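You operate a simulated robot arm through the tools that you are given. There is no shell and no other tool.

You run a simulated robot arm. Do the job below in one go: nothing can be reset, and whatever is moved stays where it is left.

Task
Spray panels 2 and 1 white and let them dry under the fan.
Fine: spray from the can holder, nine puffs at most; fan on before the first puff, off at the end; the can goes back; no smear; the third panel stays bare. Set down upright: what you pick out.

It is judged by the outcome, as a careful person would: the job done as asked, and still so three seconds after it is handed in. It fails if anything else is knocked over, pushed out of place, dropped, spilled or broken.

Robot
A 6-joint arm with a three-finger gripper, fixed in place. Base frame: the origin is at the foot of the arm, x ahead of it, y to its left, z up; the work surface is at about z = 90.2. Lengths are in cm, angles in rad, forces in N, time in s.
Its first joint turns from -2.897 to 2.897 rad. Payload 4.89 kg.
Tool frame: the origin (TCP) lies between the finger pads and is the grasp point; the fingertips stand 3 cm ahead of it; z points along the fingers, y is the line along which they close. Largest opening 16.4 cm; the body of the gripper starts 12.5 cm behind the TCP.
Orientation is that of the tool frame in the base frame, as a unit quaternion [x, y, z, w]. With the fingers straight down and closing along the base's y, the tool's x points along the base's -x, its y along +y and its z along -z.

Tools
- The arm moves only by the tool jog_arm. Its argument "steps" is a list of rows, each an object (a shift or turn left out is 0, a gripper value left out holds the last) with "rotation": the turn, a rotation vector about the base's x, y, z in rad, a list of three; "translation": the shift along the base's x, y, z in cm, a list of three; "gripper": the opening, from 0 (shut) to 1 (fully open). In form: [{"rotation": [rx, ry, rz], "translation": [dx, dy, dz], "gripper": gripper}, ...]. A call has 1 to 20 rows; each row is the pose to reach, as a shift and turn from the pose commanded when the call began. Each row takes 0.2 s and may step no farther than 5 cm and 0.15 rad from the row before; otherwise, or with a gripper value out of range, the whole call is refused. A pose out of reach is approached as far as the arm can. The call stops where the force on the tool passes 40 N (or 10 N more than at its start, if that is more) or the arm is blocked; 0.2 s more then pass. The fingers move at their own pace (about 10.8 cm/s each) and stop on an object; they squeeze with about 30 N. The grip force told is the motor's: it shows also when the fingers shut on nothing. Time passes only in rows, and 0.2 s behind the last, so rows that repeat a pose let the fingers close. It gives the time, the measured TCP pose, the force on the tool (base axes), the opening and the grip force at its end, in the units of the frame above (readings bear some noise), with the torque about the TCP (base axes, N m) and any sound that the robot's microphone picked up.
- Cameras (640 x 400 px; columns grow to the right, rows downward): "scene" is fixed at [5.1, -49.87, 154.88]; the picture's right is [0.48, -0.88, 0.00], its down [-0.51, -0.28, -0.81] and it looks along [0.71, 0.39, -0.59] (base axes); focal length 307 px, centre (320, 200). "wrist" rides on the gripper at [7.6, -0.2, -15.2] in the tool frame; the picture's right is [0.02, 1.00, 0.00], its down [-0.88, 0.02, -0.47] and it looks along [-0.47, 0.01, 0.88] (tool axes); focal length 247 px, centre (320, 200). There is no depth. A picture from a camera that has moved, and an enlarged one, comes with that camera's place and axes in the base frame and with its lens.
- snapshot(camera): a new picture of that camera. The clock stands still meanwhile.
- slide_trunk(by): slides the trunk up (or, below 0, down) by that many cm; the arm rides with it, the base frame stays. It gives what a move gives, with no picture.
- zoom(camera, box): a new picture of the part [left, top, right, bottom] of that camera's present view, enlarged. The clock stands still meanwhile.
- finish_job(): hands the job in; it is judged then, once.

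Places have to be worked out from the pictures, the camera data and where the tool is seen. Open the gripper and draw the arm clear of the work before you hand the job in, unless the task says otherwise.

The tools are called as name(argument=value, ...) on one line, values as JSON. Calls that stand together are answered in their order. jog_arm: Moves the arm, as the interface text tells. Its arguments: {"type":"object","properties":{"steps":{"type":"array","items":{"type":"object","properties":{"rotation":{"type":"array","items":{"type":"number"}},"translation":{"type":"array","items":{"type":"number"}},"gripper":{"type":"number"}}}}},"required":["steps"]} The other tools are called the same way: slide_trunk (by) slides the trunk up or down; snapshot (camera) takes a picture; zoom (camera, box) takes an enlarged picture of a part of a camera's view; finish_job () hands the job in.

At the start:

```text
t: 0.0
position: [50.82, 9.23, 132.63]
tool_rot: [0.0, 1.0, 0.0, -0.001]
force: [-0.2, 0.3, 0.4]
wrist_torque: [-0.02, -0.01, 0.01]
width: 16.4
gripper_force: 0.0
trunk travel left (down, up): [-12.5, 26.5]
```

scene: 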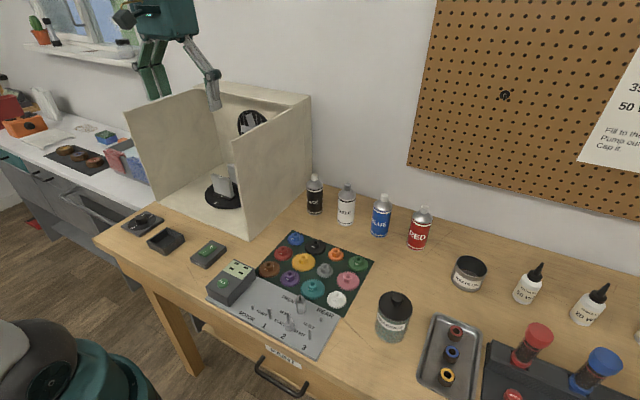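
wrist: 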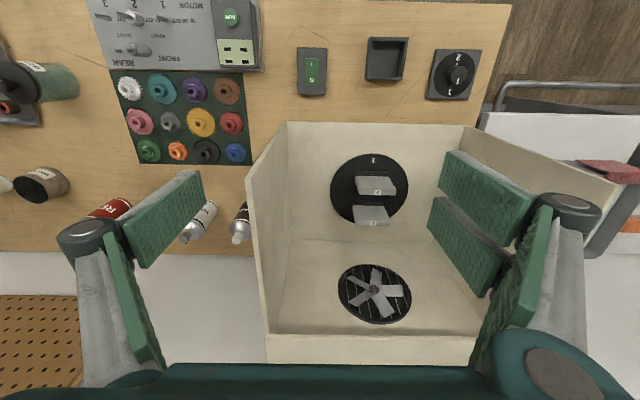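

I'll begin by looking closely at the booth, the controls and the cans before moving anything.

zoom(camera="scene", box=[90, 70, 330, 220])

zoom(camera="scene", box=[100, 190, 380, 365])

zoom(camera="wrist", box=[240, 20, 500, 182])

zoom(camera="wrist", box=[260, 130, 480, 267])

zoom(camera="scene", box=[290, 160, 450, 260])

zoom(camera="wrist", box=[80, 0, 340, 162])

```text
2.67 times, centred on (210, 145) of scene
camera zoom: at [5.1, -49.87, 154.88], right [0.48, -0.88, 0.0], down [-0.51, -0.28, -0.81], along [0.71, 0.39, -0.59], focal length 820 px, centre (613, 347)
```

zoom: 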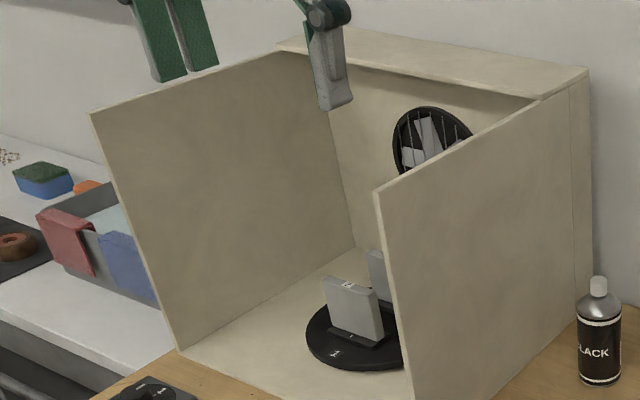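

```text
2.29 times, centred on (240, 278) of scene
camera zoom: at [5.1, -49.87, 154.88], right [0.48, -0.88, 0.0], down [-0.51, -0.28, -0.81], along [0.71, 0.39, -0.59], focal length 703 px, centre (503, 23)
```

zoom: 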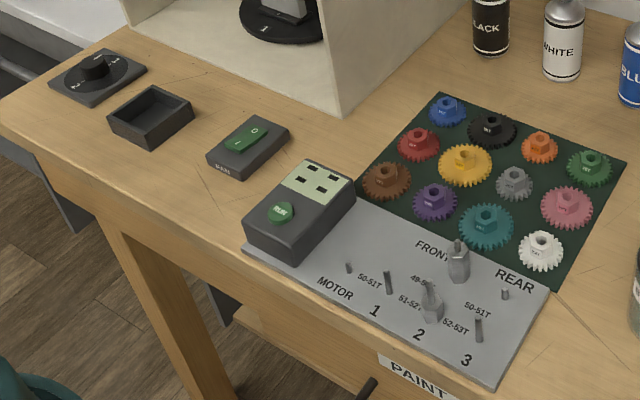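

```text
2.46 times, centred on (370, 101) of wrist
camera zoom: at [43.16, 9.18, 147.91], right [-0.02, 1.0, 0.0], down [0.88, 0.02, 0.47], along [0.47, 0.01, -0.88], focal length 608 px, centre (197, 444)
```

zoom: 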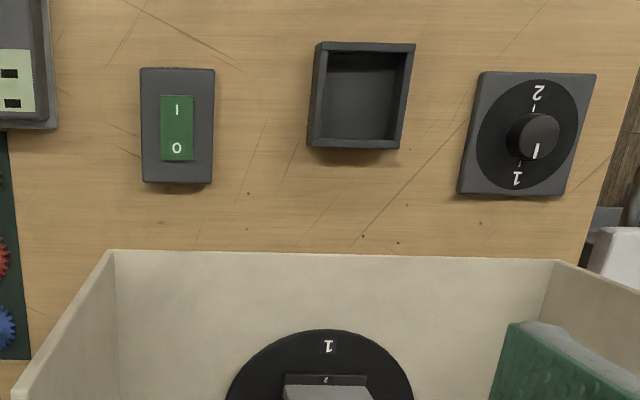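

```text
2.91 times, centred on (370, 198) of wrist
camera zoom: at [43.16, 9.18, 147.91], right [-0.02, 1.0, 0.0], down [0.88, 0.02, 0.47], along [0.47, 0.01, -0.88], focal length 718 px, centre (174, 204)
```

zoom: 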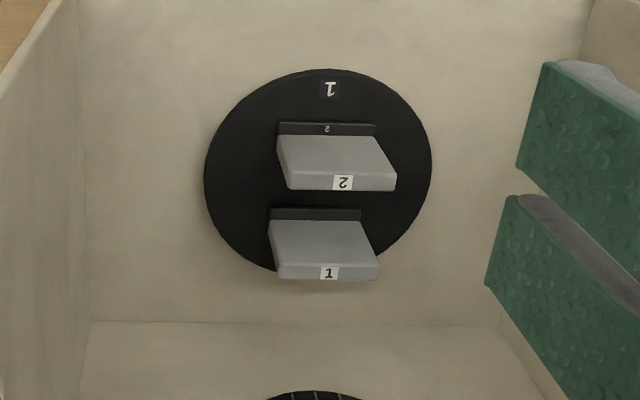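

```text
4.00 times, centred on (370, 210) of scene
camera zoom: at [5.1, -49.87, 154.88], right [0.48, -0.88, 0.0], down [-0.51, -0.28, -0.81], along [0.71, 0.39, -0.59], focal length 1230 px, centre (120, 160)
```

zoom: 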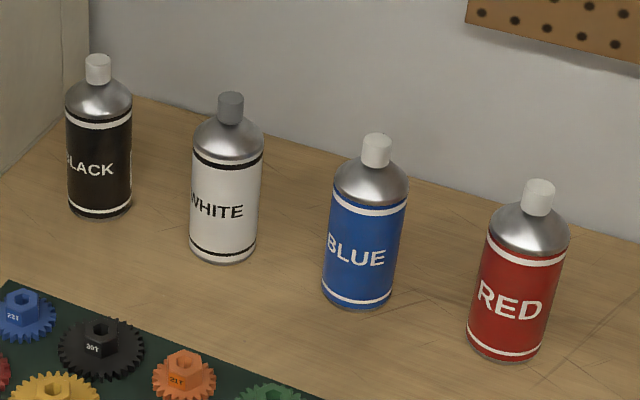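

```text
2.46 times, centred on (210, 81) of wrist
camera zoom: at [43.16, 9.18, 147.91], right [-0.02, 1.0, 0.0], down [0.88, 0.02, 0.47], along [0.47, 0.01, -0.88], focal length 608 px, centre (591, 493)
```

zoom: 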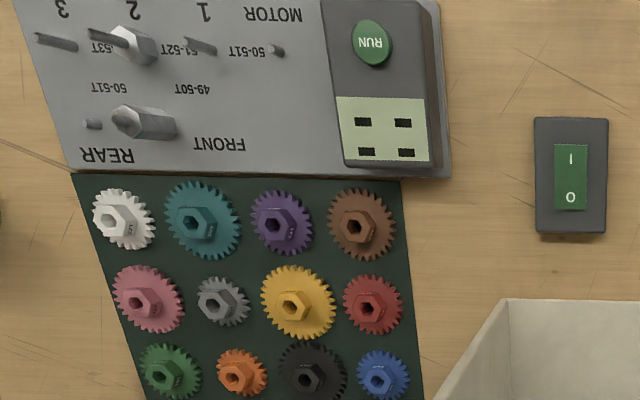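

The booth with panels 2 (front) and 1 (rear) sits at about x 54–88, y 2–42, walls up to z≈123. I judge a rocker switch at ~(44,7), a square holder at ~(41,22) and a dial at ~(44,37). I'll move back clear of the booth and look closer.

jog_arm(steps=[{"translation": [-4, 2, 0]}, {"translation": [-8, 4, 0]}, {"translation": [-11, 7, 0]}, {"translation": [-12, 11, 0]}, {"translation": [-12, 13, -3]}, {"translation": [-12, 13, -5]}])

snapshot(camera="wrist")

snapshot(camera="scene")

```text
t: 1.4
position: [38.82, 22.21, 127.56]
tool_rot: [0.0, 1.0, 0.0, 0.0]
force: [0.5, -0.6, -0.6]
wrist_torque: [-0.01, -0.02, -0.03]
width: 16.39
gripper_force: 0.2
trunk travel left (down, up): [-12.5, 26.5]
```

```text
taken
camera wrist: at [31.16, 22.04, 142.9], right [-0.02, 1.0, 0.0], down [0.88, 0.02, 0.47], along [0.47, 0.01, -0.88], focal length 247 px, centre (320, 200)
```

wrist: 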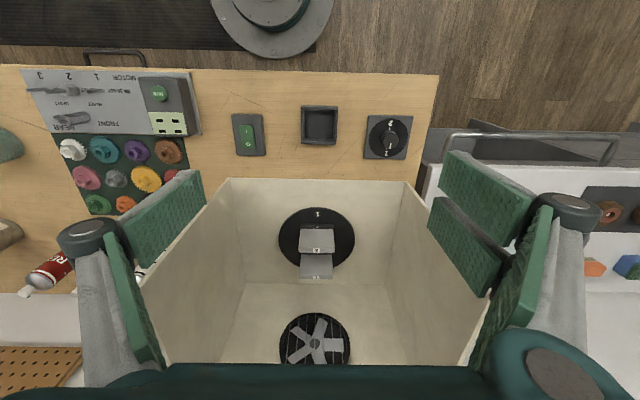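

```text
taken
```

scene: 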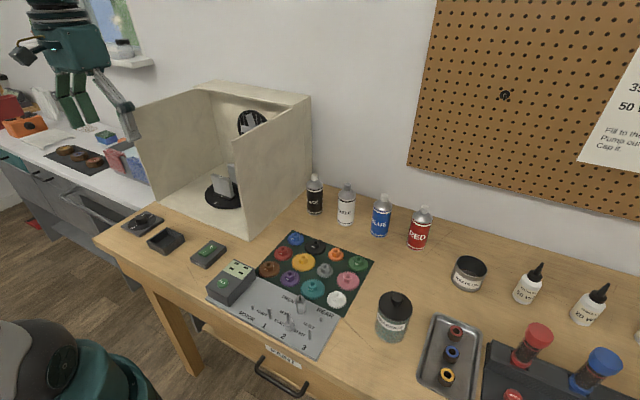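

Zooming on the fixtures, turntable and the notes on the wall for labels.

zoom(camera="wrist", box=[220, 95, 420, 170])

zoom(camera="wrist", box=[260, 195, 380, 290])

zoom(camera="scene", box=[115, 205, 245, 285])

zoom(camera="scene", box=[190, 150, 260, 215])

zoom(camera="scene", box=[560, 60, 640, 200])

zoom(camera="scene", box=[0, 70, 150, 200])

```text
3.20 times, centred on (320, 132) of wrist
camera zoom: at [31.16, 22.04, 142.9], right [-0.02, 1.0, 0.0], down [0.88, 0.02, 0.47], along [0.47, 0.01, -0.88], focal length 790 px, centre (320, 416)
```

zoom: 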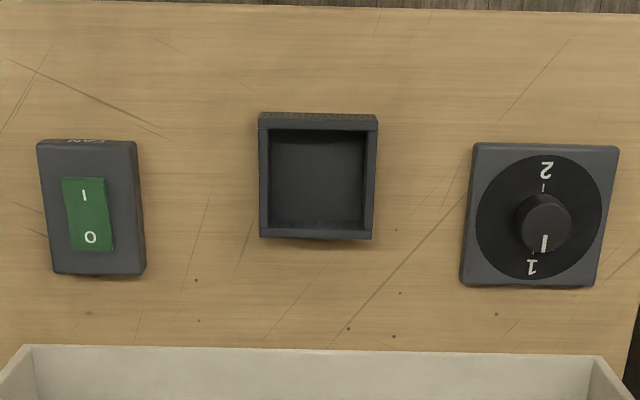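

```text
4.21 times, centred on (320, 242) of wrist
camera zoom: at [31.16, 22.04, 142.9], right [-0.02, 1.0, 0.0], down [0.88, 0.02, 0.47], along [0.47, 0.01, -0.88], focal length 1040 px, centre (320, 21)
```

zoom: 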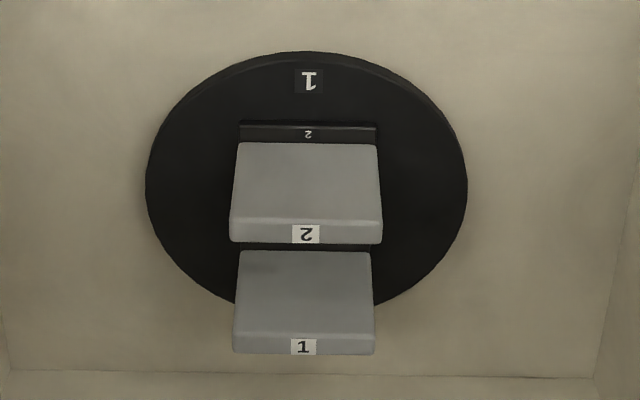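

```text
4.92 times, centred on (180, 245) of scene
camera zoom: at [5.1, -49.87, 154.88], right [0.48, -0.88, 0.0], down [-0.51, -0.28, -0.81], along [0.71, 0.39, -0.59], focal length 1513 px, centre (1009, -22)
```

zoom: 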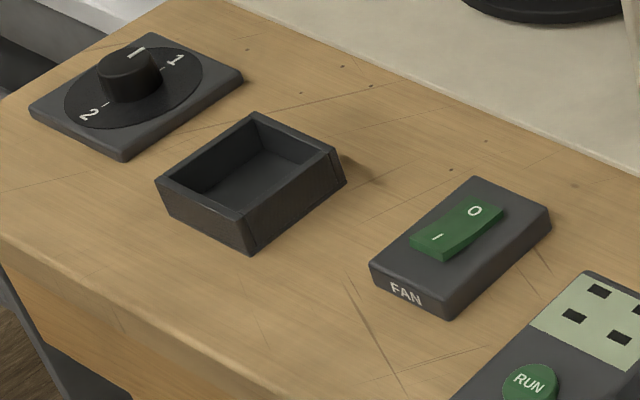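

```text
6.15 times, centred on (225, 182) of scene
camera zoom: at [5.1, -49.87, 154.88], right [0.48, -0.88, 0.0], down [-0.51, -0.28, -0.81], along [0.71, 0.39, -0.59], focal length 1892 px, centre (905, 308)
```

zoom: 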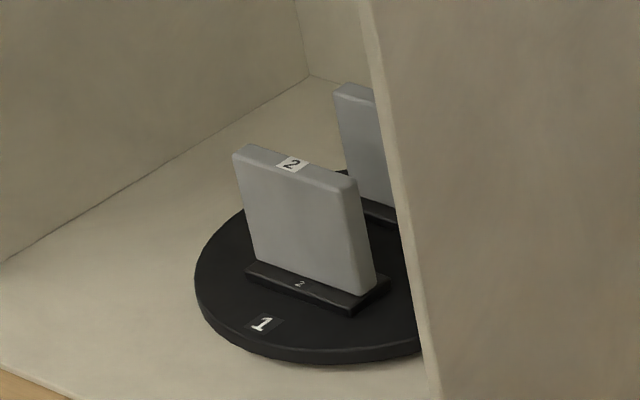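

```text
2.86 times, centred on (600, 130) of scene
camera zoom: at [5.1, -49.87, 154.88], right [0.48, -0.88, 0.0], down [-0.51, -0.28, -0.81], along [0.71, 0.39, -0.59], focal length 878 px, centre (-480, 400)
```

zoom: 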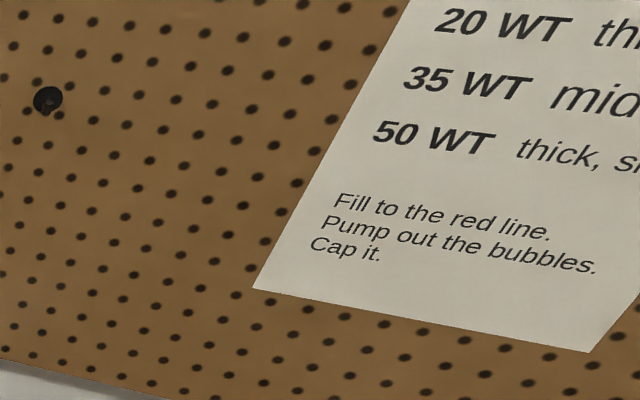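

```text
3.08 times, centred on (75, 135) of scene
camera zoom: at [5.1, -49.87, 154.88], right [0.48, -0.88, 0.0], down [-0.51, -0.28, -0.81], along [0.71, 0.39, -0.59], focal length 946 px, centre (1074, 400)
```

zoom: 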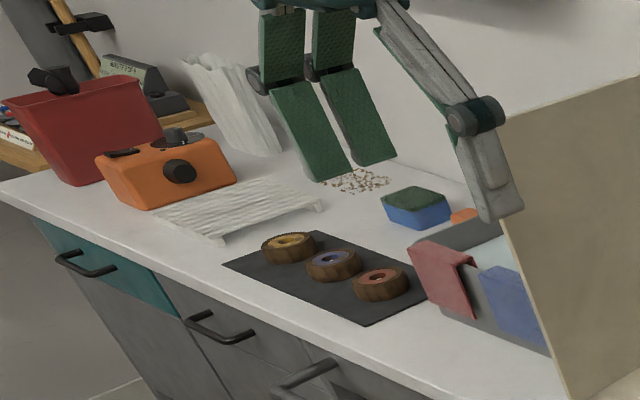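

The FAN rocker (I toward me, O toward the booth), empty can holder and dial (now on 1, showing panel 2 to the front) are clear. Next I go look at the white can's nozzle from close, travelling in front of the booth first.

jog_arm(steps=[{"translation": [0, -5, 0]}, {"translation": [0, -10, 0]}, {"translation": [0, -15, 0]}, {"translation": [0, -20, 0]}, {"translation": [0, -25, 0]}, {"translation": [0, -30, 0]}, {"translation": [0, -35, 0]}, {"translation": [0, -39, 0]}, {"translation": [2, -42.2, 0]}, {"translation": [6, -42.2, 0]}, {"translation": [10, -42.2, 0]}, {"translation": [15, -42.2, 0]}, {"translation": [20, -42.2, 0]}, {"translation": [24, -42.2, 0]}])

snapshot(camera="wrist")

zoom(camera="scene", box=[220, 320, 340, 400])

```text
t: 4.4
position: [62.89, -19.75, 127.75]
tool_rot: [0.0, 1.0, 0.001, 0.001]
force: [-2.2, -0.2, -0.3]
wrist_torque: [-0.09, -0.3, -0.02]
width: 16.43
gripper_force: 0.0
trunk travel left (down, up): [-12.5, 26.5]
```

```text
taken
camera wrist: at [55.18, -19.92, 143.01], right [-0.02, 1.0, 0.0], down [0.88, 0.02, 0.47], along [0.47, 0.01, -0.88], focal length 247 px, centre (320, 200)
```

wrist: 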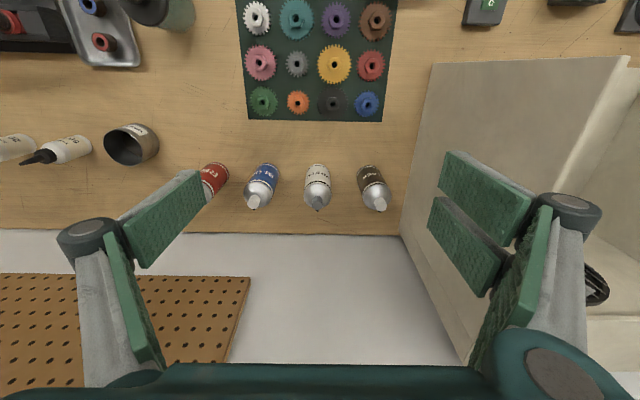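

```text
5.00 times, centred on (280, 360) of scene
camera zoom: at [5.1, -49.87, 154.88], right [0.48, -0.88, 0.0], down [-0.51, -0.28, -0.81], along [0.71, 0.39, -0.59], focal length 1537 px, centre (520, -600)
```

zoom: 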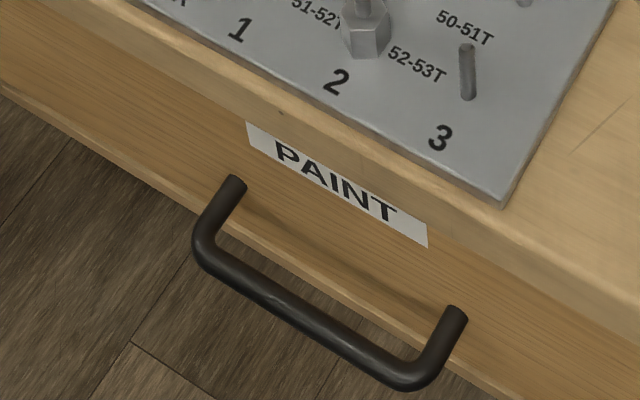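

zoom(camera="wrist", box=[190, 145, 410, 225])

zoom(camera="wrist", box=[285, 150, 350, 220])

zoom(camera="scene", box=[300, 165, 360, 230])

```text
2.91 times, centred on (300, 185) of wrist
camera zoom: at [55.18, -19.92, 143.01], right [-0.02, 1.0, 0.0], down [0.88, 0.02, 0.47], along [0.47, 0.01, -0.88], focal length 718 px, centre (378, 244)
```

zoom: 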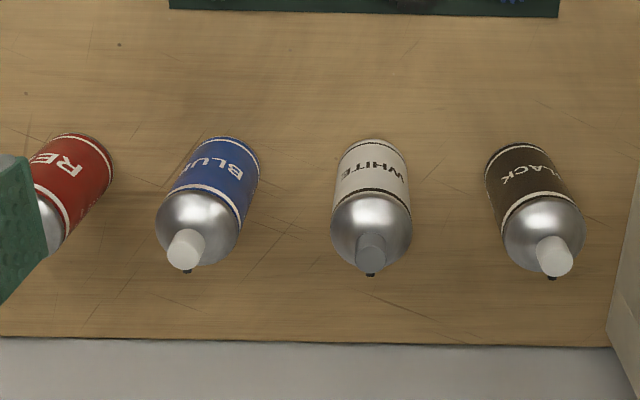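

```text
5.71 times, centred on (318, 185) of wrist
camera zoom: at [55.18, -19.92, 143.01], right [-0.02, 1.0, 0.0], down [0.88, 0.02, 0.47], along [0.47, 0.01, -0.88], focal length 1411 px, centre (334, 286)
```

zoom: 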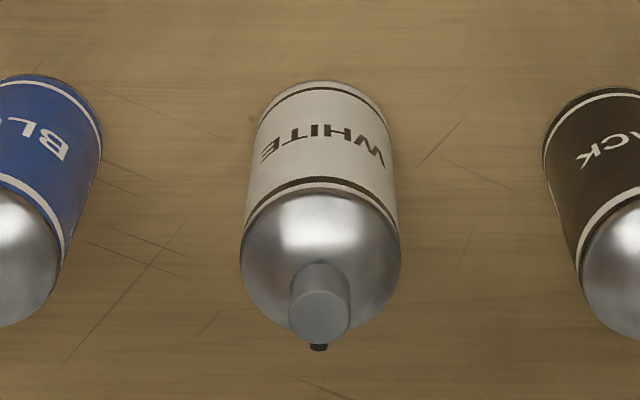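

```text
6.15 times, centred on (330, 198) of scene
camera zoom: at [5.1, -49.87, 154.88], right [0.48, -0.88, 0.0], down [-0.51, -0.28, -0.81], along [0.71, 0.39, -0.59], focal length 1892 px, centre (258, 215)
```

zoom: 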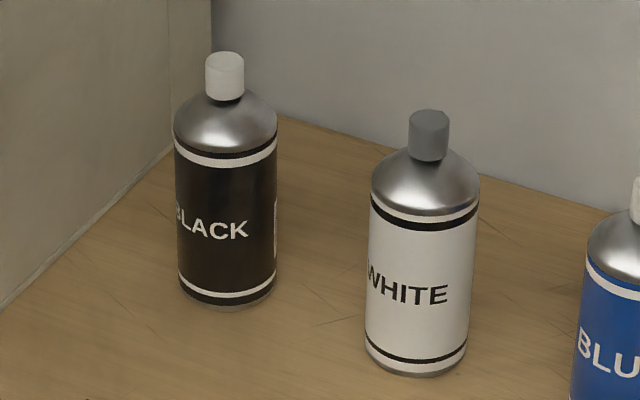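

The white can's orifice (small dark dot) points to +x, i.e. already toward the booth if I keep its heading; the can is at about (76.9, -19.9), cap top z≈104.3. First the fan: I go above the I end of the rocker at ~(42.5, 7.5) with fingers shut.

jog_arm(steps=[{"translation": [-5, 0, 0], "gripper": 0}, {"translation": [-10, 0, 0]}, {"translation": [-15, 0, 0]}, {"translation": [-20.3, 0, 0]}, {"translation": [-20.3, 4.5, -2]}, {"translation": [-20.3, 9, -4]}, {"translation": [-20.3, 13, -7]}, {"translation": [-20.3, 17, -10]}, {"translation": [-20.3, 21, -13]}, {"translation": [-20.3, 25, -16]}, {"translation": [-20.3, 27.5, -19]}, {"translation": [-20.3, 27.5, -23]}, {"translation": [-20.3, 27.5, -26]}])

snapshot(camera="wrist")

zoom(camera="scene", box=[115, 175, 255, 285])

```text
refused: row 4 steps farther than a row can; nothing moved
```

```text
taken
camera wrist: at [55.18, -19.92, 143.01], right [-0.02, 1.0, 0.0], down [0.88, 0.02, 0.47], along [0.47, 0.01, -0.88], focal length 247 px, centre (320, 200)
```

wrist: 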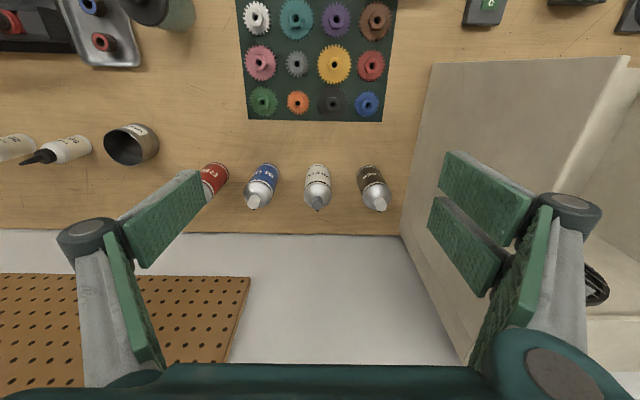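

```text
3.64 times, centred on (185, 230) of scene
camera zoom: at [5.1, -49.87, 154.88], right [0.48, -0.88, 0.0], down [-0.51, -0.28, -0.81], along [0.71, 0.39, -0.59], focal length 1118 px, centre (811, 91)
```

zoom: 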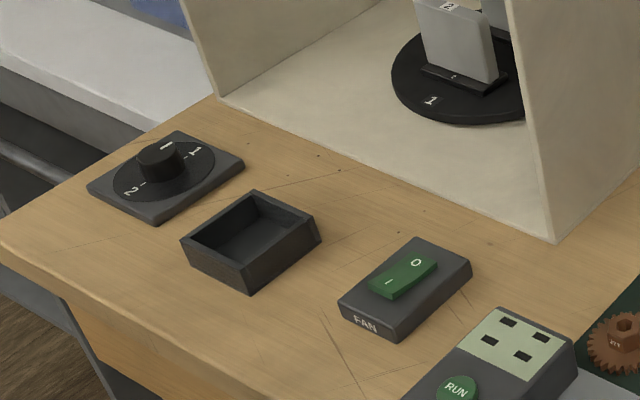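

One step was too long; I re-send it with shorter rows. The rocker's I end is clearly raised, so the fan is off.

jog_arm(steps=[{"translation": [-5, 0, 0], "gripper": 0}, {"translation": [-10, 0, 0]}, {"translation": [-15, 0, 0]}, {"translation": [-19, 1.5, 0]}, {"translation": [-20.3, 5, -2]}, {"translation": [-20.3, 9, -4]}, {"translation": [-20.3, 13, -7]}, {"translation": [-20.3, 17, -10]}, {"translation": [-20.3, 21, -13]}, {"translation": [-20.3, 25, -16]}, {"translation": [-20.3, 27.5, -19]}, {"translation": [-20.3, 27.5, -23]}, {"translation": [-20.3, 27.5, -26]}])

snapshot(camera="wrist")

zoom(camera="scene", box=[115, 175, 255, 285])

```text
t: 7.2
position: [42.38, 7.62, 101.64]
tool_rot: [0.0, 1.0, 0.0, 0.0]
force: [-0.3, -0.7, -0.2]
wrist_torque: [0.0, -0.1, 0.01]
width: 0.0
gripper_force: 30.1
trunk travel left (down, up): [-12.5, 26.5]
```

```text
taken
camera wrist: at [34.82, 7.51, 117.02], right [-0.02, 1.0, 0.0], down [0.88, 0.02, 0.47], along [0.47, 0.01, -0.88], focal length 247 px, centre (320, 200)
```

wrist: 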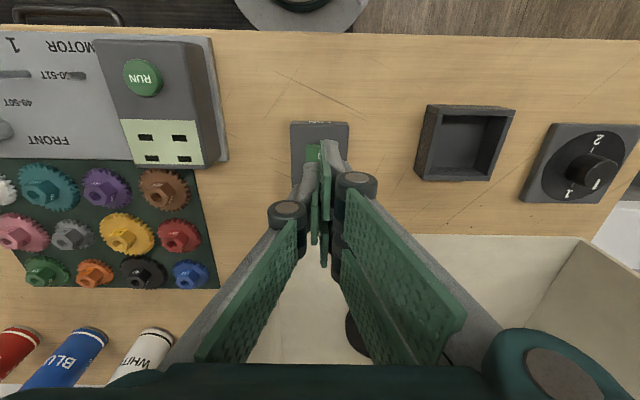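

```text
3.64 times, centred on (185, 230) of scene
camera zoom: at [5.1, -49.87, 154.88], right [0.48, -0.88, 0.0], down [-0.51, -0.28, -0.81], along [0.71, 0.39, -0.59], focal length 1118 px, centre (811, 91)
```

zoom: 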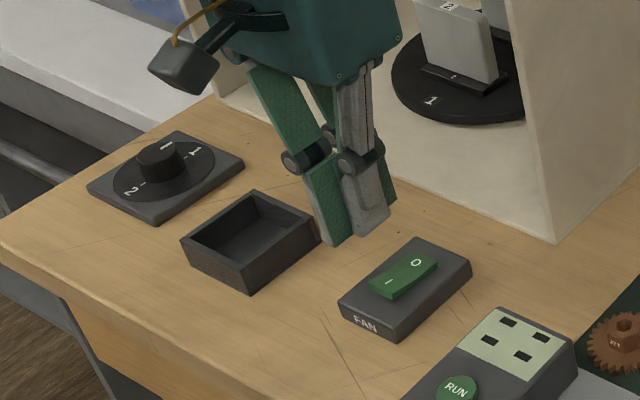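

The fingers are centred above the rocker. I lower slowly onto its I end and watch force and sound.

jog_arm(steps=[{"translation": [0.1, 0.05, -2.5]}, {"translation": [0.1, 0.05, -4]}, {"translation": [0.1, 0.05, -4.5]}, {"translation": [0.1, 0.05, -5]}, {"translation": [0.1, 0.05, -5.4]}, {"translation": [0.1, 0.05, -5.8]}])

zoom(camera="scene", box=[155, 205, 255, 285])

```text
t: 8.6
position: [42.74, 7.67, 95.78]
tool_rot: [0.0, 1.0, 0.0, 0.0]
force: [0.1, -0.8, -0.7]
wrist_torque: [0.03, -0.01, -0.01]
width: 0.02
gripper_force: 30.2
trunk travel left (down, up): [-12.5, 26.5]
```

```text
5.00 times, centred on (205, 245) of scene
camera zoom: at [5.1, -49.87, 154.88], right [0.48, -0.88, 0.0], down [-0.51, -0.28, -0.81], along [0.71, 0.39, -0.59], focal length 1537 px, centre (895, -25)
```

zoom: 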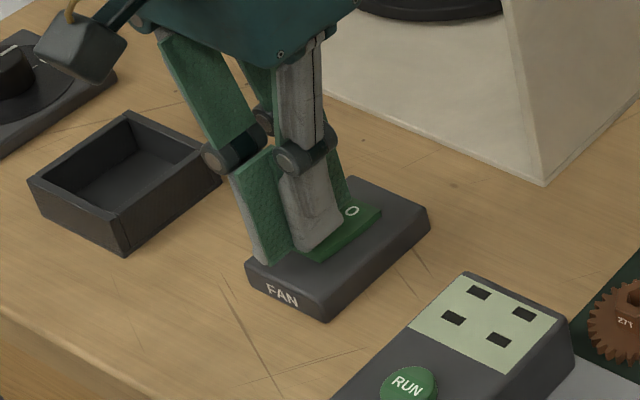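

Tips are just above the rocker; continue down in small steps.

jog_arm(steps=[{"translation": [0, 0, -0.3]}, {"translation": [0, 0, -0.6]}, {"translation": [0, 0, -0.9]}, {"translation": [0, 0, -1.2]}])

zoom(camera="scene", box=[155, 205, 255, 285])

```text
t: 9.2
position: [42.62, 7.67, 95.45]
tool_rot: [0.0, 1.0, 0.0, -0.001]
force: [-10.5, 1.3, 42.6]
wrist_torque: [0.1, -0.26, 0.05]
width: 0.62
gripper_force: 45.3
trunk travel left (down, up): [-12.5, 26.5]
stopped in row 3: the force on the tool passed its limit at 54 N (the readings are from after the stop); the commanded pose is now the measured one
```

```text
5.00 times, centred on (205, 245) of scene
camera zoom: at [5.1, -49.87, 154.88], right [0.48, -0.88, 0.0], down [-0.51, -0.28, -0.81], along [0.71, 0.39, -0.59], focal length 1537 px, centre (895, -25)
```

zoom: 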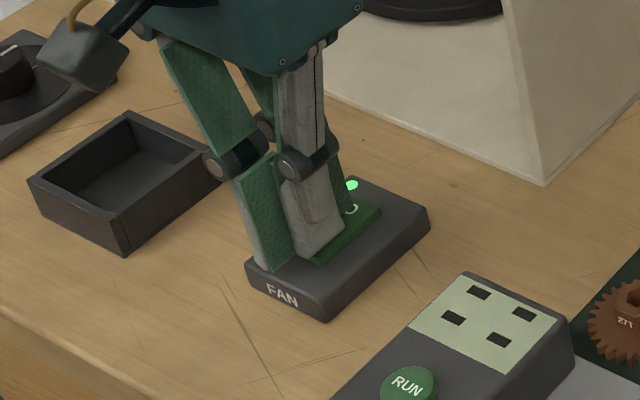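

A green light came on at the fan switch. I lift off and check the fan and rocker.

jog_arm(steps=[{"translation": [0, 0, 1]}, {"translation": [0, 0, 4]}, {"translation": [0, 0, 8]}, {"translation": [0, 0, 12]}])

snapshot(camera="scene")

zoom(camera="scene", box=[155, 205, 255, 285])

zoom(camera="scene", box=[190, 95, 280, 215])

```text
t: 10.2
position: [42.75, 7.52, 107.2]
tool_rot: [0.0, 1.0, 0.0, -0.001]
force: [1.6, -0.1, -0.1]
wrist_torque: [-0.04, 0.24, 0.01]
width: 0.0
gripper_force: 45.2
trunk travel left (down, up): [-12.5, 26.5]
```

```text
taken
```

scene: 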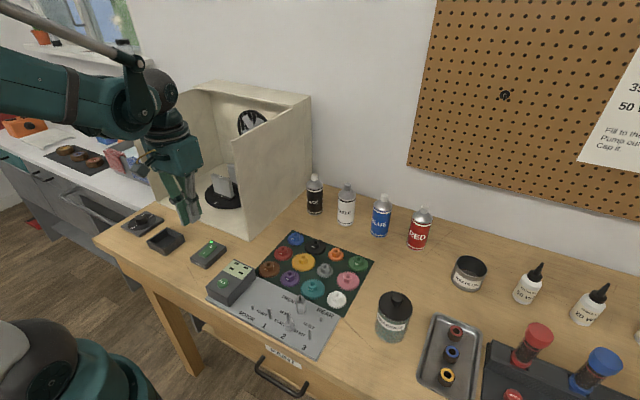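

```text
5.00 times, centred on (205, 245) of scene
camera zoom: at [5.1, -49.87, 154.88], right [0.48, -0.88, 0.0], down [-0.51, -0.28, -0.81], along [0.71, 0.39, -0.59], focal length 1537 px, centre (895, -25)
```

zoom: 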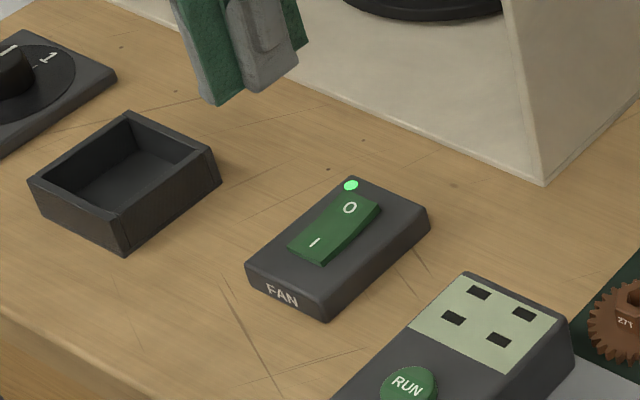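

```text
3.33 times, centred on (235, 155) of scene
camera zoom: at [5.1, -49.87, 154.88], right [0.48, -0.88, 0.0], down [-0.51, -0.28, -0.81], along [0.71, 0.39, -0.59], focal length 1025 px, centre (603, 350)
```

zoom: 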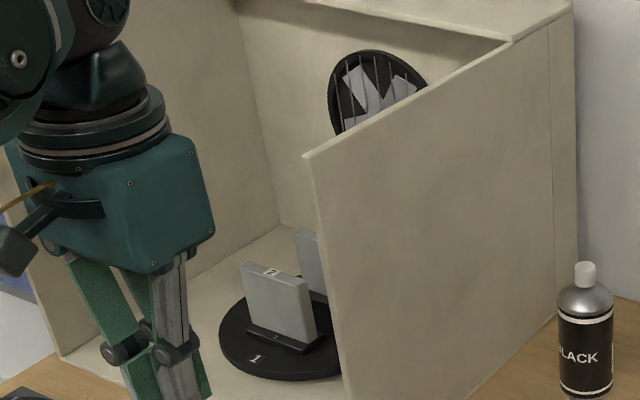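

The fan light is on and the blades have moved, so the fan runs. Now I go over to the white can, around the front of the booth, with the gripper half open.

jog_arm(steps=[{"translation": [0, -2, 4], "gripper": 0.5}, {"translation": [0, -5, 8]}, {"translation": [0, -9, 11]}, {"translation": [0, -14, 11]}, {"translation": [0, -19, 11]}, {"translation": [0, -24, 11]}, {"translation": [2, -27.5, 11]}, {"translation": [7, -27.5, 11]}, {"translation": [12, -27.5, 11]}, {"translation": [17, -27.5, 11]}, {"translation": [22, -27.5, 11]}, {"translation": [27, -27.5, 11]}, {"translation": [31, -27.5, 11]}, {"translation": [34.1, -27.5, 11]}, {"translation": [34.1, -27.5, 11]}])

snapshot(camera="wrist")

snapshot(camera="scene")

```text
t: 13.4
position: [77.06, -19.94, 118.16]
tool_rot: [-0.002, 1.0, -0.001, 0.0]
force: [0.9, -0.3, -0.5]
wrist_torque: [0.04, 0.11, 0.0]
width: 8.18
gripper_force: 0.1
trunk travel left (down, up): [-12.5, 26.5]
```

```text
taken
camera wrist: at [69.34, -20.07, 133.53], right [-0.02, 1.0, 0.0], down [0.88, 0.02, 0.47], along [0.47, 0.01, -0.88], focal length 247 px, centre (320, 200)
```

wrist: 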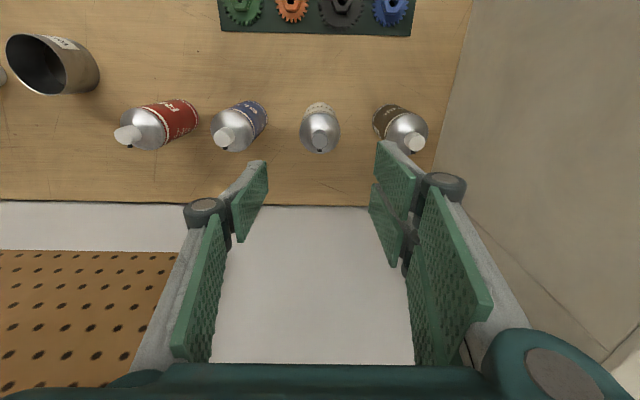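

```text
taken
```

scene: 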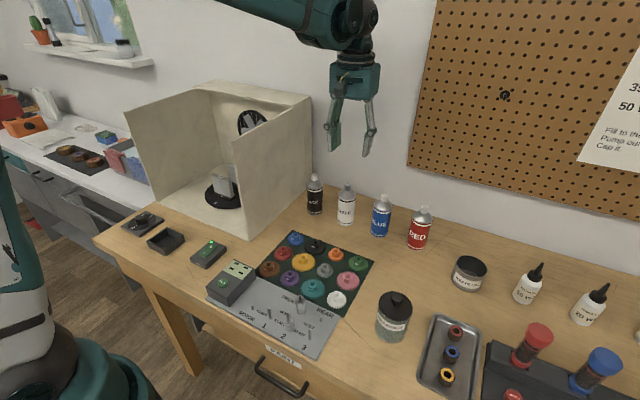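

zoom(camera="wrist", box=[260, 90, 380, 165])

```text
5.33 times, centred on (320, 128) of wrist
camera zoom: at [69.34, -20.07, 133.53], right [-0.02, 1.0, 0.0], down [0.88, 0.02, 0.47], along [0.47, 0.01, -0.88], focal length 1317 px, centre (320, 587)
```

zoom: 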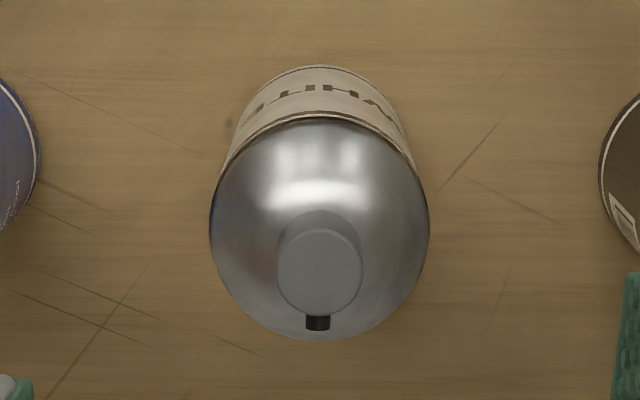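

The cap is centred at ≈(76.9, -19.9) and its orifice points straight +x. I descend around the can to grip it at z≈98.2 (high enough to clear the holder's rim later) and close.

jog_arm(steps=[{"translation": [-0.1, 0, -4]}, {"translation": [-0.1, 0, -8]}, {"translation": [-0.1, 0, -11]}, {"translation": [-0.1, 0, -14]}, {"translation": [-0.1, 0, -17]}, {"translation": [-0.1, 0, -19.9]}, {"translation": [-0.1, 0, -19.9]}, {"translation": [-0.1, 0, -19.9], "gripper": 0.25}, {"translation": [-0.1, 0, -19.9], "gripper": 0.25}, {"translation": [-0.1, 0, -19.9], "gripper": 0.25}])

snapshot(camera="wrist")

zoom(camera="scene", box=[280, 130, 440, 255])

```text
t: 15.6
position: [76.79, -19.84, 98.11]
tool_rot: [0.0, 1.0, 0.0, 0.0]
force: [0.0, 0.3, 0.1]
wrist_torque: [0.0, 0.01, -0.01]
width: 5.24
gripper_force: 30.3
trunk travel left (down, up): [-12.5, 26.5]
```

```text
taken
camera wrist: at [69.19, -19.91, 113.54], right [-0.02, 1.0, 0.0], down [0.88, 0.02, 0.47], along [0.47, 0.01, -0.88], focal length 247 px, centre (320, 200)
```

wrist: 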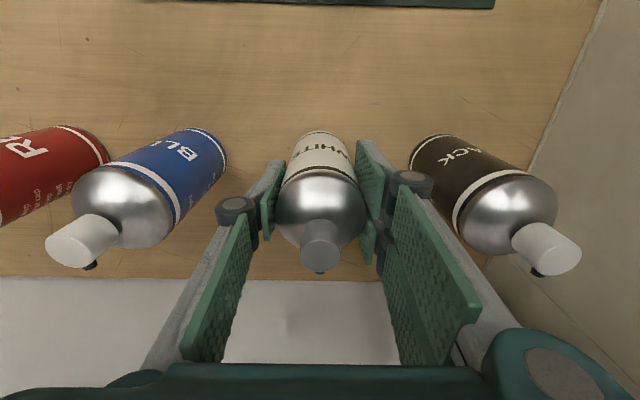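

```text
3.20 times, centred on (360, 192) of scene
camera zoom: at [5.1, -49.87, 154.88], right [0.48, -0.88, 0.0], down [-0.51, -0.28, -0.81], along [0.71, 0.39, -0.59], focal length 984 px, centre (192, 224)
```

zoom: 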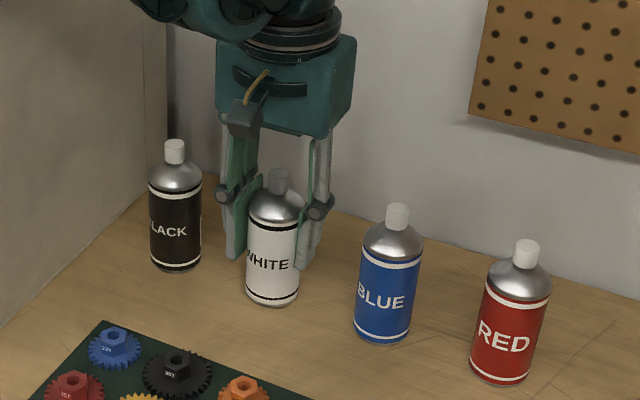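

The can is held (width 5.24). I lift it straight up, then carry it back toward the front edge before going across to the holder.

jog_arm(steps=[{"translation": [0, 0, 1]}, {"translation": [0, 0, 4]}, {"translation": [0, 0, 8]}, {"translation": [0, 0, 12]}, {"translation": [0, 0, 15]}, {"translation": [-2, 0, 16]}, {"translation": [-6, 0, 16]}, {"translation": [-10, 0, 16]}, {"translation": [-14, 0, 16]}, {"translation": [-18, 0, 16]}, {"translation": [-22, 0, 16]}, {"translation": [-26, 0, 16]}, {"translation": [-30, 0, 16]}, {"translation": [-33, 0, 16]}, {"translation": [-35.3, 0, 16]}, {"translation": [-35.3, 2, 16]}, {"translation": [-35.3, 5, 16]}])

snapshot(camera="scene")

```text
t: 19.2
position: [41.2, -14.69, 114.66]
tool_rot: [-0.001, 1.0, 0.0, 0.0]
force: [0.2, 0.3, -1.7]
wrist_torque: [0.07, 0.05, 0.0]
width: 5.27
gripper_force: 29.9
trunk travel left (down, up): [-12.5, 26.5]
```

```text
taken
```

scene: 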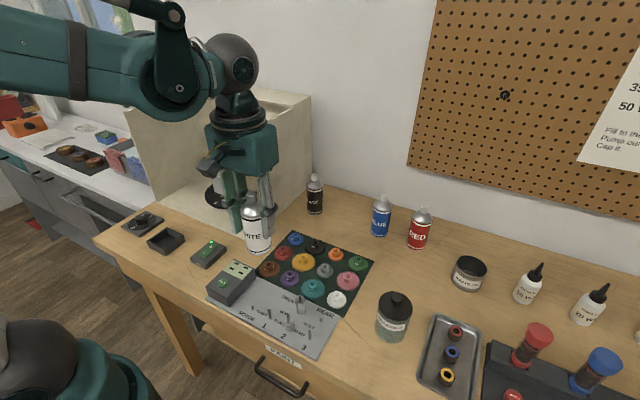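

Can held upright. I carry it across (bottom ≈ z 106, well above everything) and stop over the holder.

jog_arm(steps=[{"translation": [0, 4, 0]}, {"translation": [0, 8, 0]}, {"translation": [0, 12, 0]}, {"translation": [0, 16, 0]}, {"translation": [0, 20, 0]}, {"translation": [0, 24, 0]}, {"translation": [0, 28, 0]}, {"translation": [0, 32, 0]}, {"translation": [0.1, 35, 0]}, {"translation": [0.1, 36.7, 0]}, {"translation": [0.1, 36.7, -2]}, {"translation": [0.1, 36.7, -5]}, {"translation": [0.1, 36.7, -8]}, {"translation": [0.1, 36.7, -10]}, {"translation": [0.1, 36.7, -10]}])

snapshot(camera="wrist")

zoom(camera="scene", box=[115, 175, 245, 275])

```text
t: 22.4
position: [41.54, 21.66, 104.33]
tool_rot: [0.0, 1.0, -0.001, 0.0]
force: [-0.6, 0.8, -2.0]
wrist_torque: [-0.01, -0.02, -0.01]
width: 5.26
gripper_force: 30.2
trunk travel left (down, up): [-12.5, 26.5]
```

```text
taken
camera wrist: at [33.97, 21.65, 119.7], right [-0.02, 1.0, 0.0], down [0.88, 0.02, 0.47], along [0.47, 0.01, -0.88], focal length 247 px, centre (320, 200)
```

wrist: 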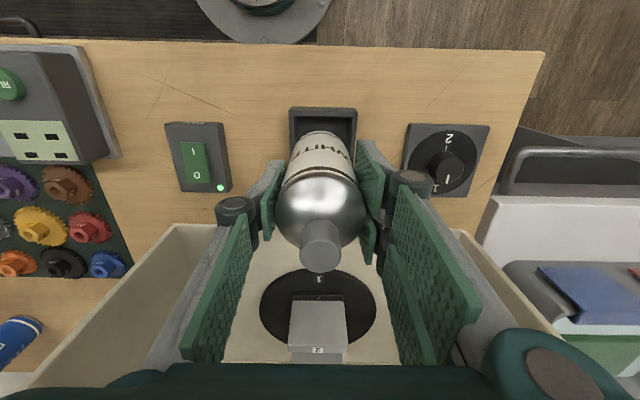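

```text
4.00 times, centred on (180, 225) of scene
camera zoom: at [5.1, -49.87, 154.88], right [0.48, -0.88, 0.0], down [-0.51, -0.28, -0.81], along [0.71, 0.39, -0.59], focal length 1230 px, centre (880, 100)
```

zoom: 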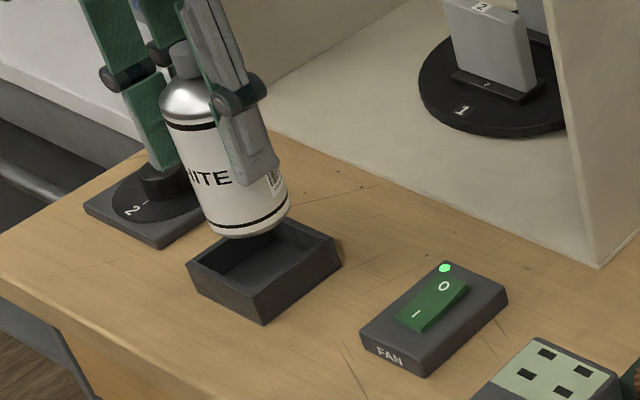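

zoom(camera="wrist", box=[270, 95, 380, 165])

zoom(camera="scene", box=[155, 215, 205, 260])

```text
5.71 times, centred on (325, 130) of wrist
camera zoom: at [33.97, 21.65, 119.7], right [-0.02, 1.0, 0.0], down [0.88, 0.02, 0.47], along [0.47, 0.01, -0.88], focal length 1411 px, centre (291, 600)
```

zoom: 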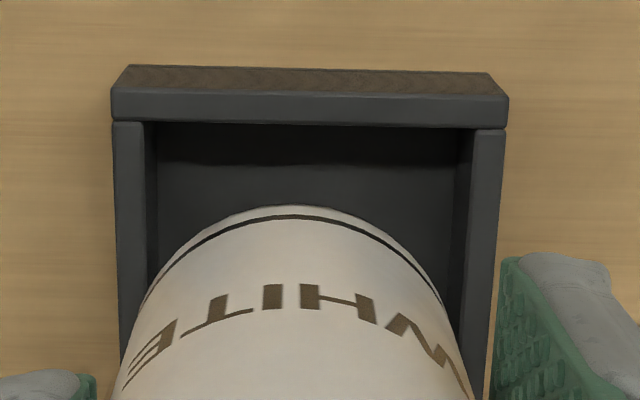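

```text
8.89 times, centred on (180, 238) of scene
camera zoom: at [5.1, -49.87, 154.88], right [0.48, -0.88, 0.0], down [-0.51, -0.28, -0.81], along [0.71, 0.39, -0.59], focal length 2733 px, centre (1564, -133)
```

zoom: 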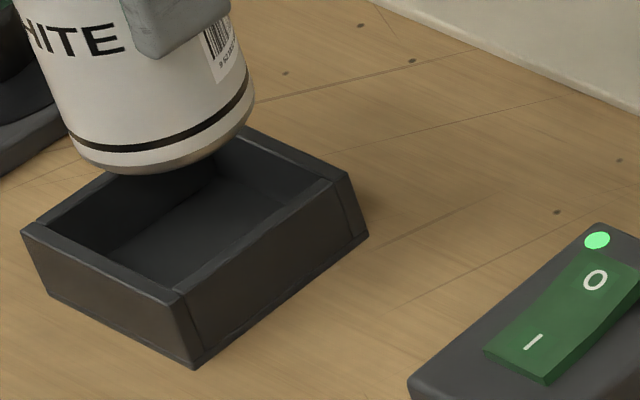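

zoom(camera="wrist", box=[260, 170, 380, 280])

```text
3.64 times, centred on (320, 225) of wrist
camera zoom: at [33.97, 21.65, 119.7], right [-0.02, 1.0, 0.0], down [0.88, 0.02, 0.47], along [0.47, 0.01, -0.88], focal length 898 px, centre (320, 109)
```

zoom: 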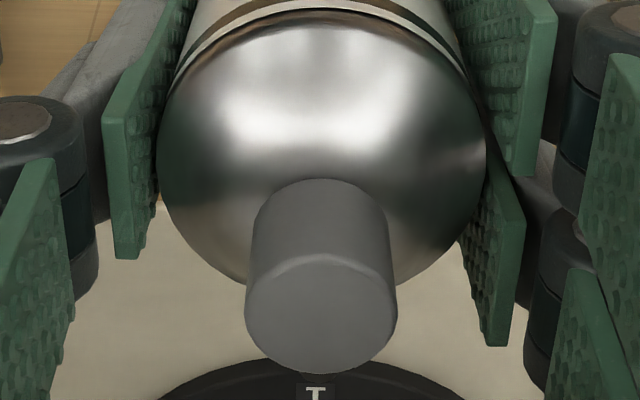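

Holder centre works out at about (41.4, 22.0), the can slightly beyond in x. I nudge -0.3 in x and lower to just above the rim to check alignment at close quarters.

jog_arm(steps=[{"translation": [-0.3, 0, 0]}, {"translation": [-0.3, 0, -1]}, {"translation": [-0.3, 0, -2]}, {"translation": [-0.3, 0, -2]}])

zoom(camera="wrist", box=[270, 95, 380, 165])

zoom(camera="scene", box=[155, 215, 205, 260])

```text
t: 23.4
position: [41.29, 21.77, 102.49]
tool_rot: [0.0, 1.0, 0.0, 0.0]
force: [0.6, -0.3, -1.5]
wrist_torque: [-0.02, 0.01, 0.03]
width: 5.28
gripper_force: 30.2
trunk travel left (down, up): [-12.5, 26.5]
```

```text
5.71 times, centred on (325, 130) of wrist
camera zoom: at [33.66, 21.54, 117.78], right [-0.02, 1.0, 0.0], down [0.88, 0.02, 0.47], along [0.47, 0.01, -0.88], focal length 1411 px, centre (291, 600)
```

zoom: 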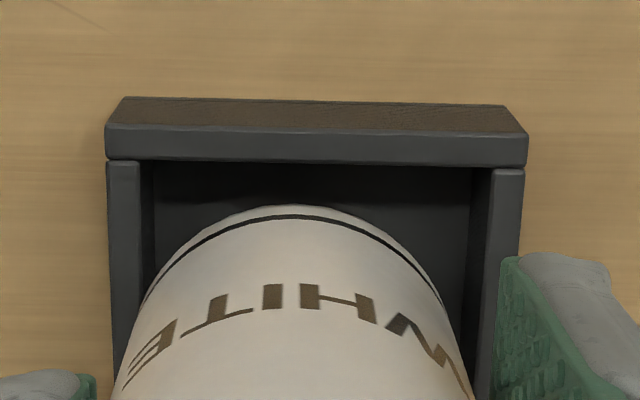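

```text
8.89 times, centred on (180, 238) of scene
camera zoom: at [5.1, -49.87, 154.88], right [0.48, -0.88, 0.0], down [-0.51, -0.28, -0.81], along [0.71, 0.39, -0.59], focal length 2733 px, centre (1564, -133)
```

zoom: 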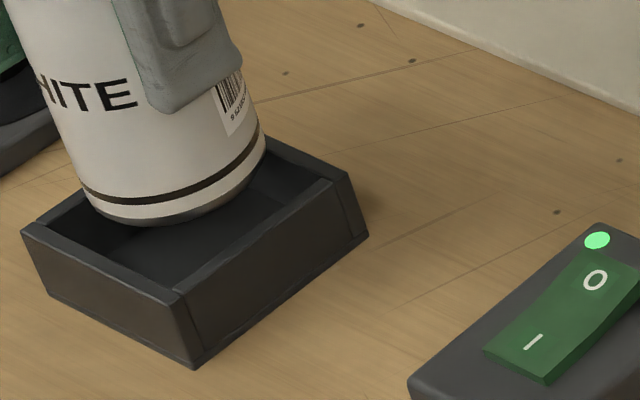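

zoom(camera="scene", box=[156, 224, 198, 252])

zoom(camera="wrist", box=[285, 105, 365, 160])

```text
14.29 times, centred on (177, 238) of scene
camera zoom: at [5.1, -49.87, 154.88], right [0.48, -0.88, 0.0], down [-0.51, -0.28, -0.81], along [0.71, 0.39, -0.59], focal length 4392 px, centre (2363, -343)
```

zoom: 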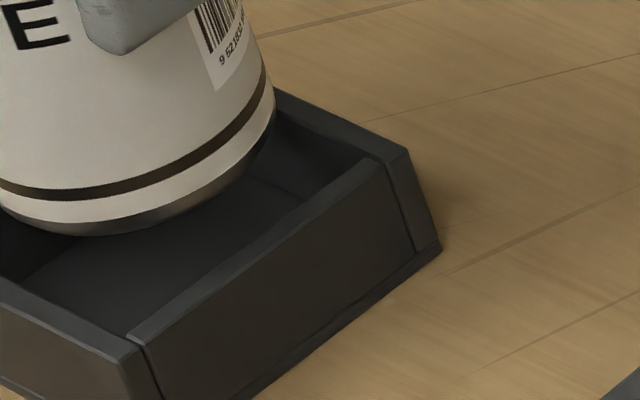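

```text
7.27 times, centred on (325, 132) of wrist
camera zoom: at [33.66, 21.54, 117.78], right [-0.02, 1.0, 0.0], down [0.88, 0.02, 0.47], along [0.47, 0.01, -0.88], focal length 1796 px, centre (284, 691)
```

zoom: 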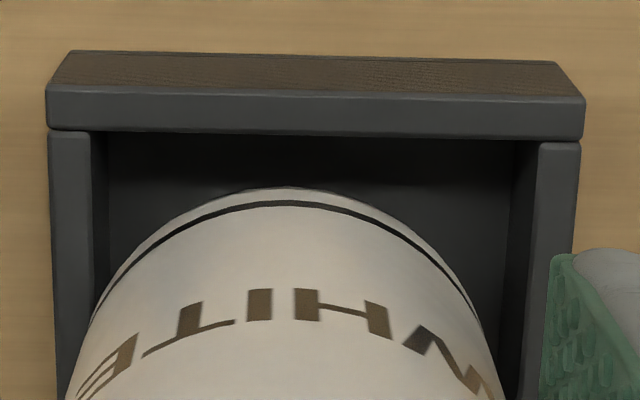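

In y the can sits ~0.25 closer to the right wall; x looks centred. I shift +0.25 in y and lower gently into the holder.

jog_arm(steps=[{"translation": [0, 0.25, 0]}, {"translation": [0, 0.25, -0.5]}, {"translation": [0, 0.25, -1]}, {"translation": [0, 0.25, -1.5]}, {"translation": [0, 0.25, -1.5]}])

zoom(camera="wrist", box=[270, 95, 380, 165])

zoom(camera="scene", box=[155, 215, 205, 260])

```text
t: 24.6
position: [41.3, 21.94, 101.06]
tool_rot: [0.0, 1.0, 0.0, 0.0]
force: [-0.7, 0.8, -1.6]
wrist_torque: [0.0, 0.0, 0.0]
width: 5.25
gripper_force: 30.1
trunk travel left (down, up): [-12.5, 26.5]
```

```text
5.71 times, centred on (325, 130) of wrist
camera zoom: at [33.59, 21.97, 116.41], right [-0.02, 1.0, 0.0], down [0.88, 0.02, 0.47], along [0.47, 0.01, -0.88], focal length 1411 px, centre (291, 600)
```

zoom: 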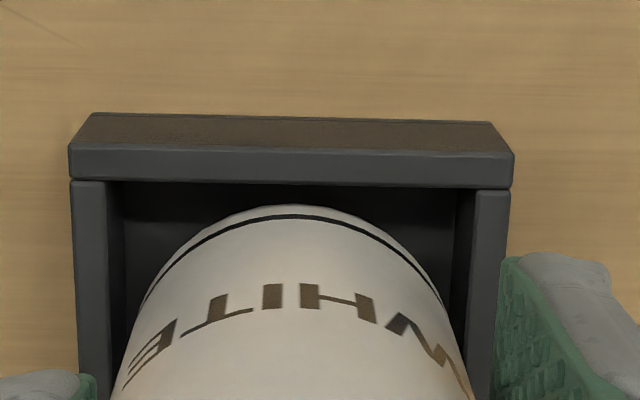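

```text
8.89 times, centred on (180, 238) of scene
camera zoom: at [5.1, -49.87, 154.88], right [0.48, -0.88, 0.0], down [-0.51, -0.28, -0.81], along [0.71, 0.39, -0.59], focal length 2733 px, centre (1564, -133)
```

zoom: 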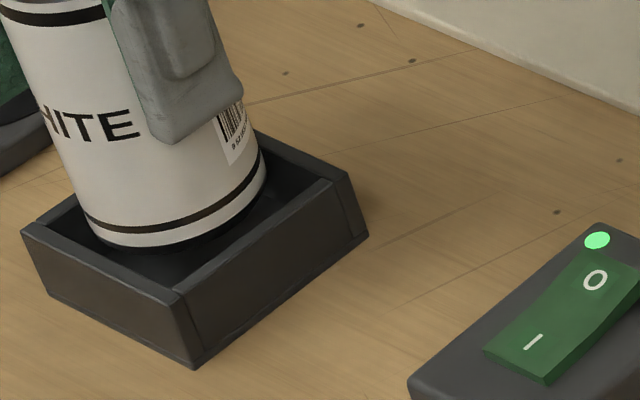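

Nearly centred now and no contact. Continue lowering gently.

jog_arm(steps=[{"translation": [0, -0.07, -0.5]}, {"translation": [0, -0.07, -1]}, {"translation": [0, -0.07, -1.5]}, {"translation": [0, -0.07, -1.9]}, {"translation": [0, -0.07, -1.9]}])

zoom(camera="wrist", box=[270, 95, 380, 165])

zoom(camera="scene", box=[155, 215, 205, 260])

```text
t: 25.8
position: [41.22, 21.92, 98.97]
tool_rot: [-0.001, 1.0, 0.0, 0.0]
force: [0.2, 0.5, -1.8]
wrist_torque: [-0.01, -0.01, 0.02]
width: 5.27
gripper_force: 30.3
trunk travel left (down, up): [-12.5, 26.5]
```

```text
5.71 times, centred on (325, 130) of wrist
camera zoom: at [33.53, 21.83, 114.33], right [-0.02, 1.0, 0.0], down [0.88, 0.02, 0.47], along [0.47, 0.01, -0.88], focal length 1411 px, centre (291, 600)
```

zoom: 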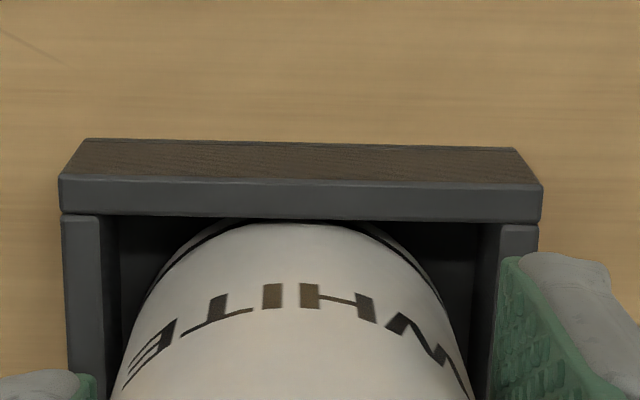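

```text
8.89 times, centred on (180, 238) of scene
camera zoom: at [5.1, -49.87, 154.88], right [0.48, -0.88, 0.0], down [-0.51, -0.28, -0.81], along [0.71, 0.39, -0.59], focal length 2733 px, centre (1564, -133)
```

zoom: 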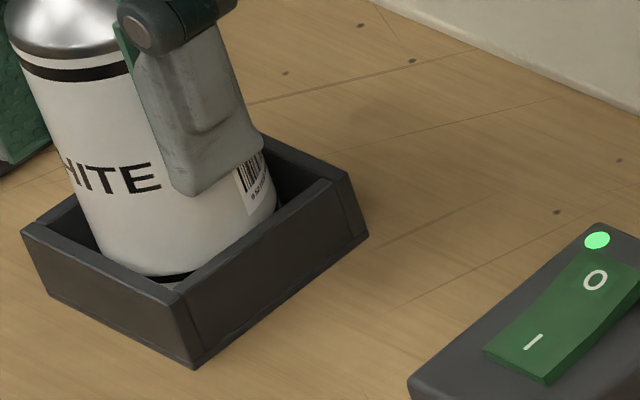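

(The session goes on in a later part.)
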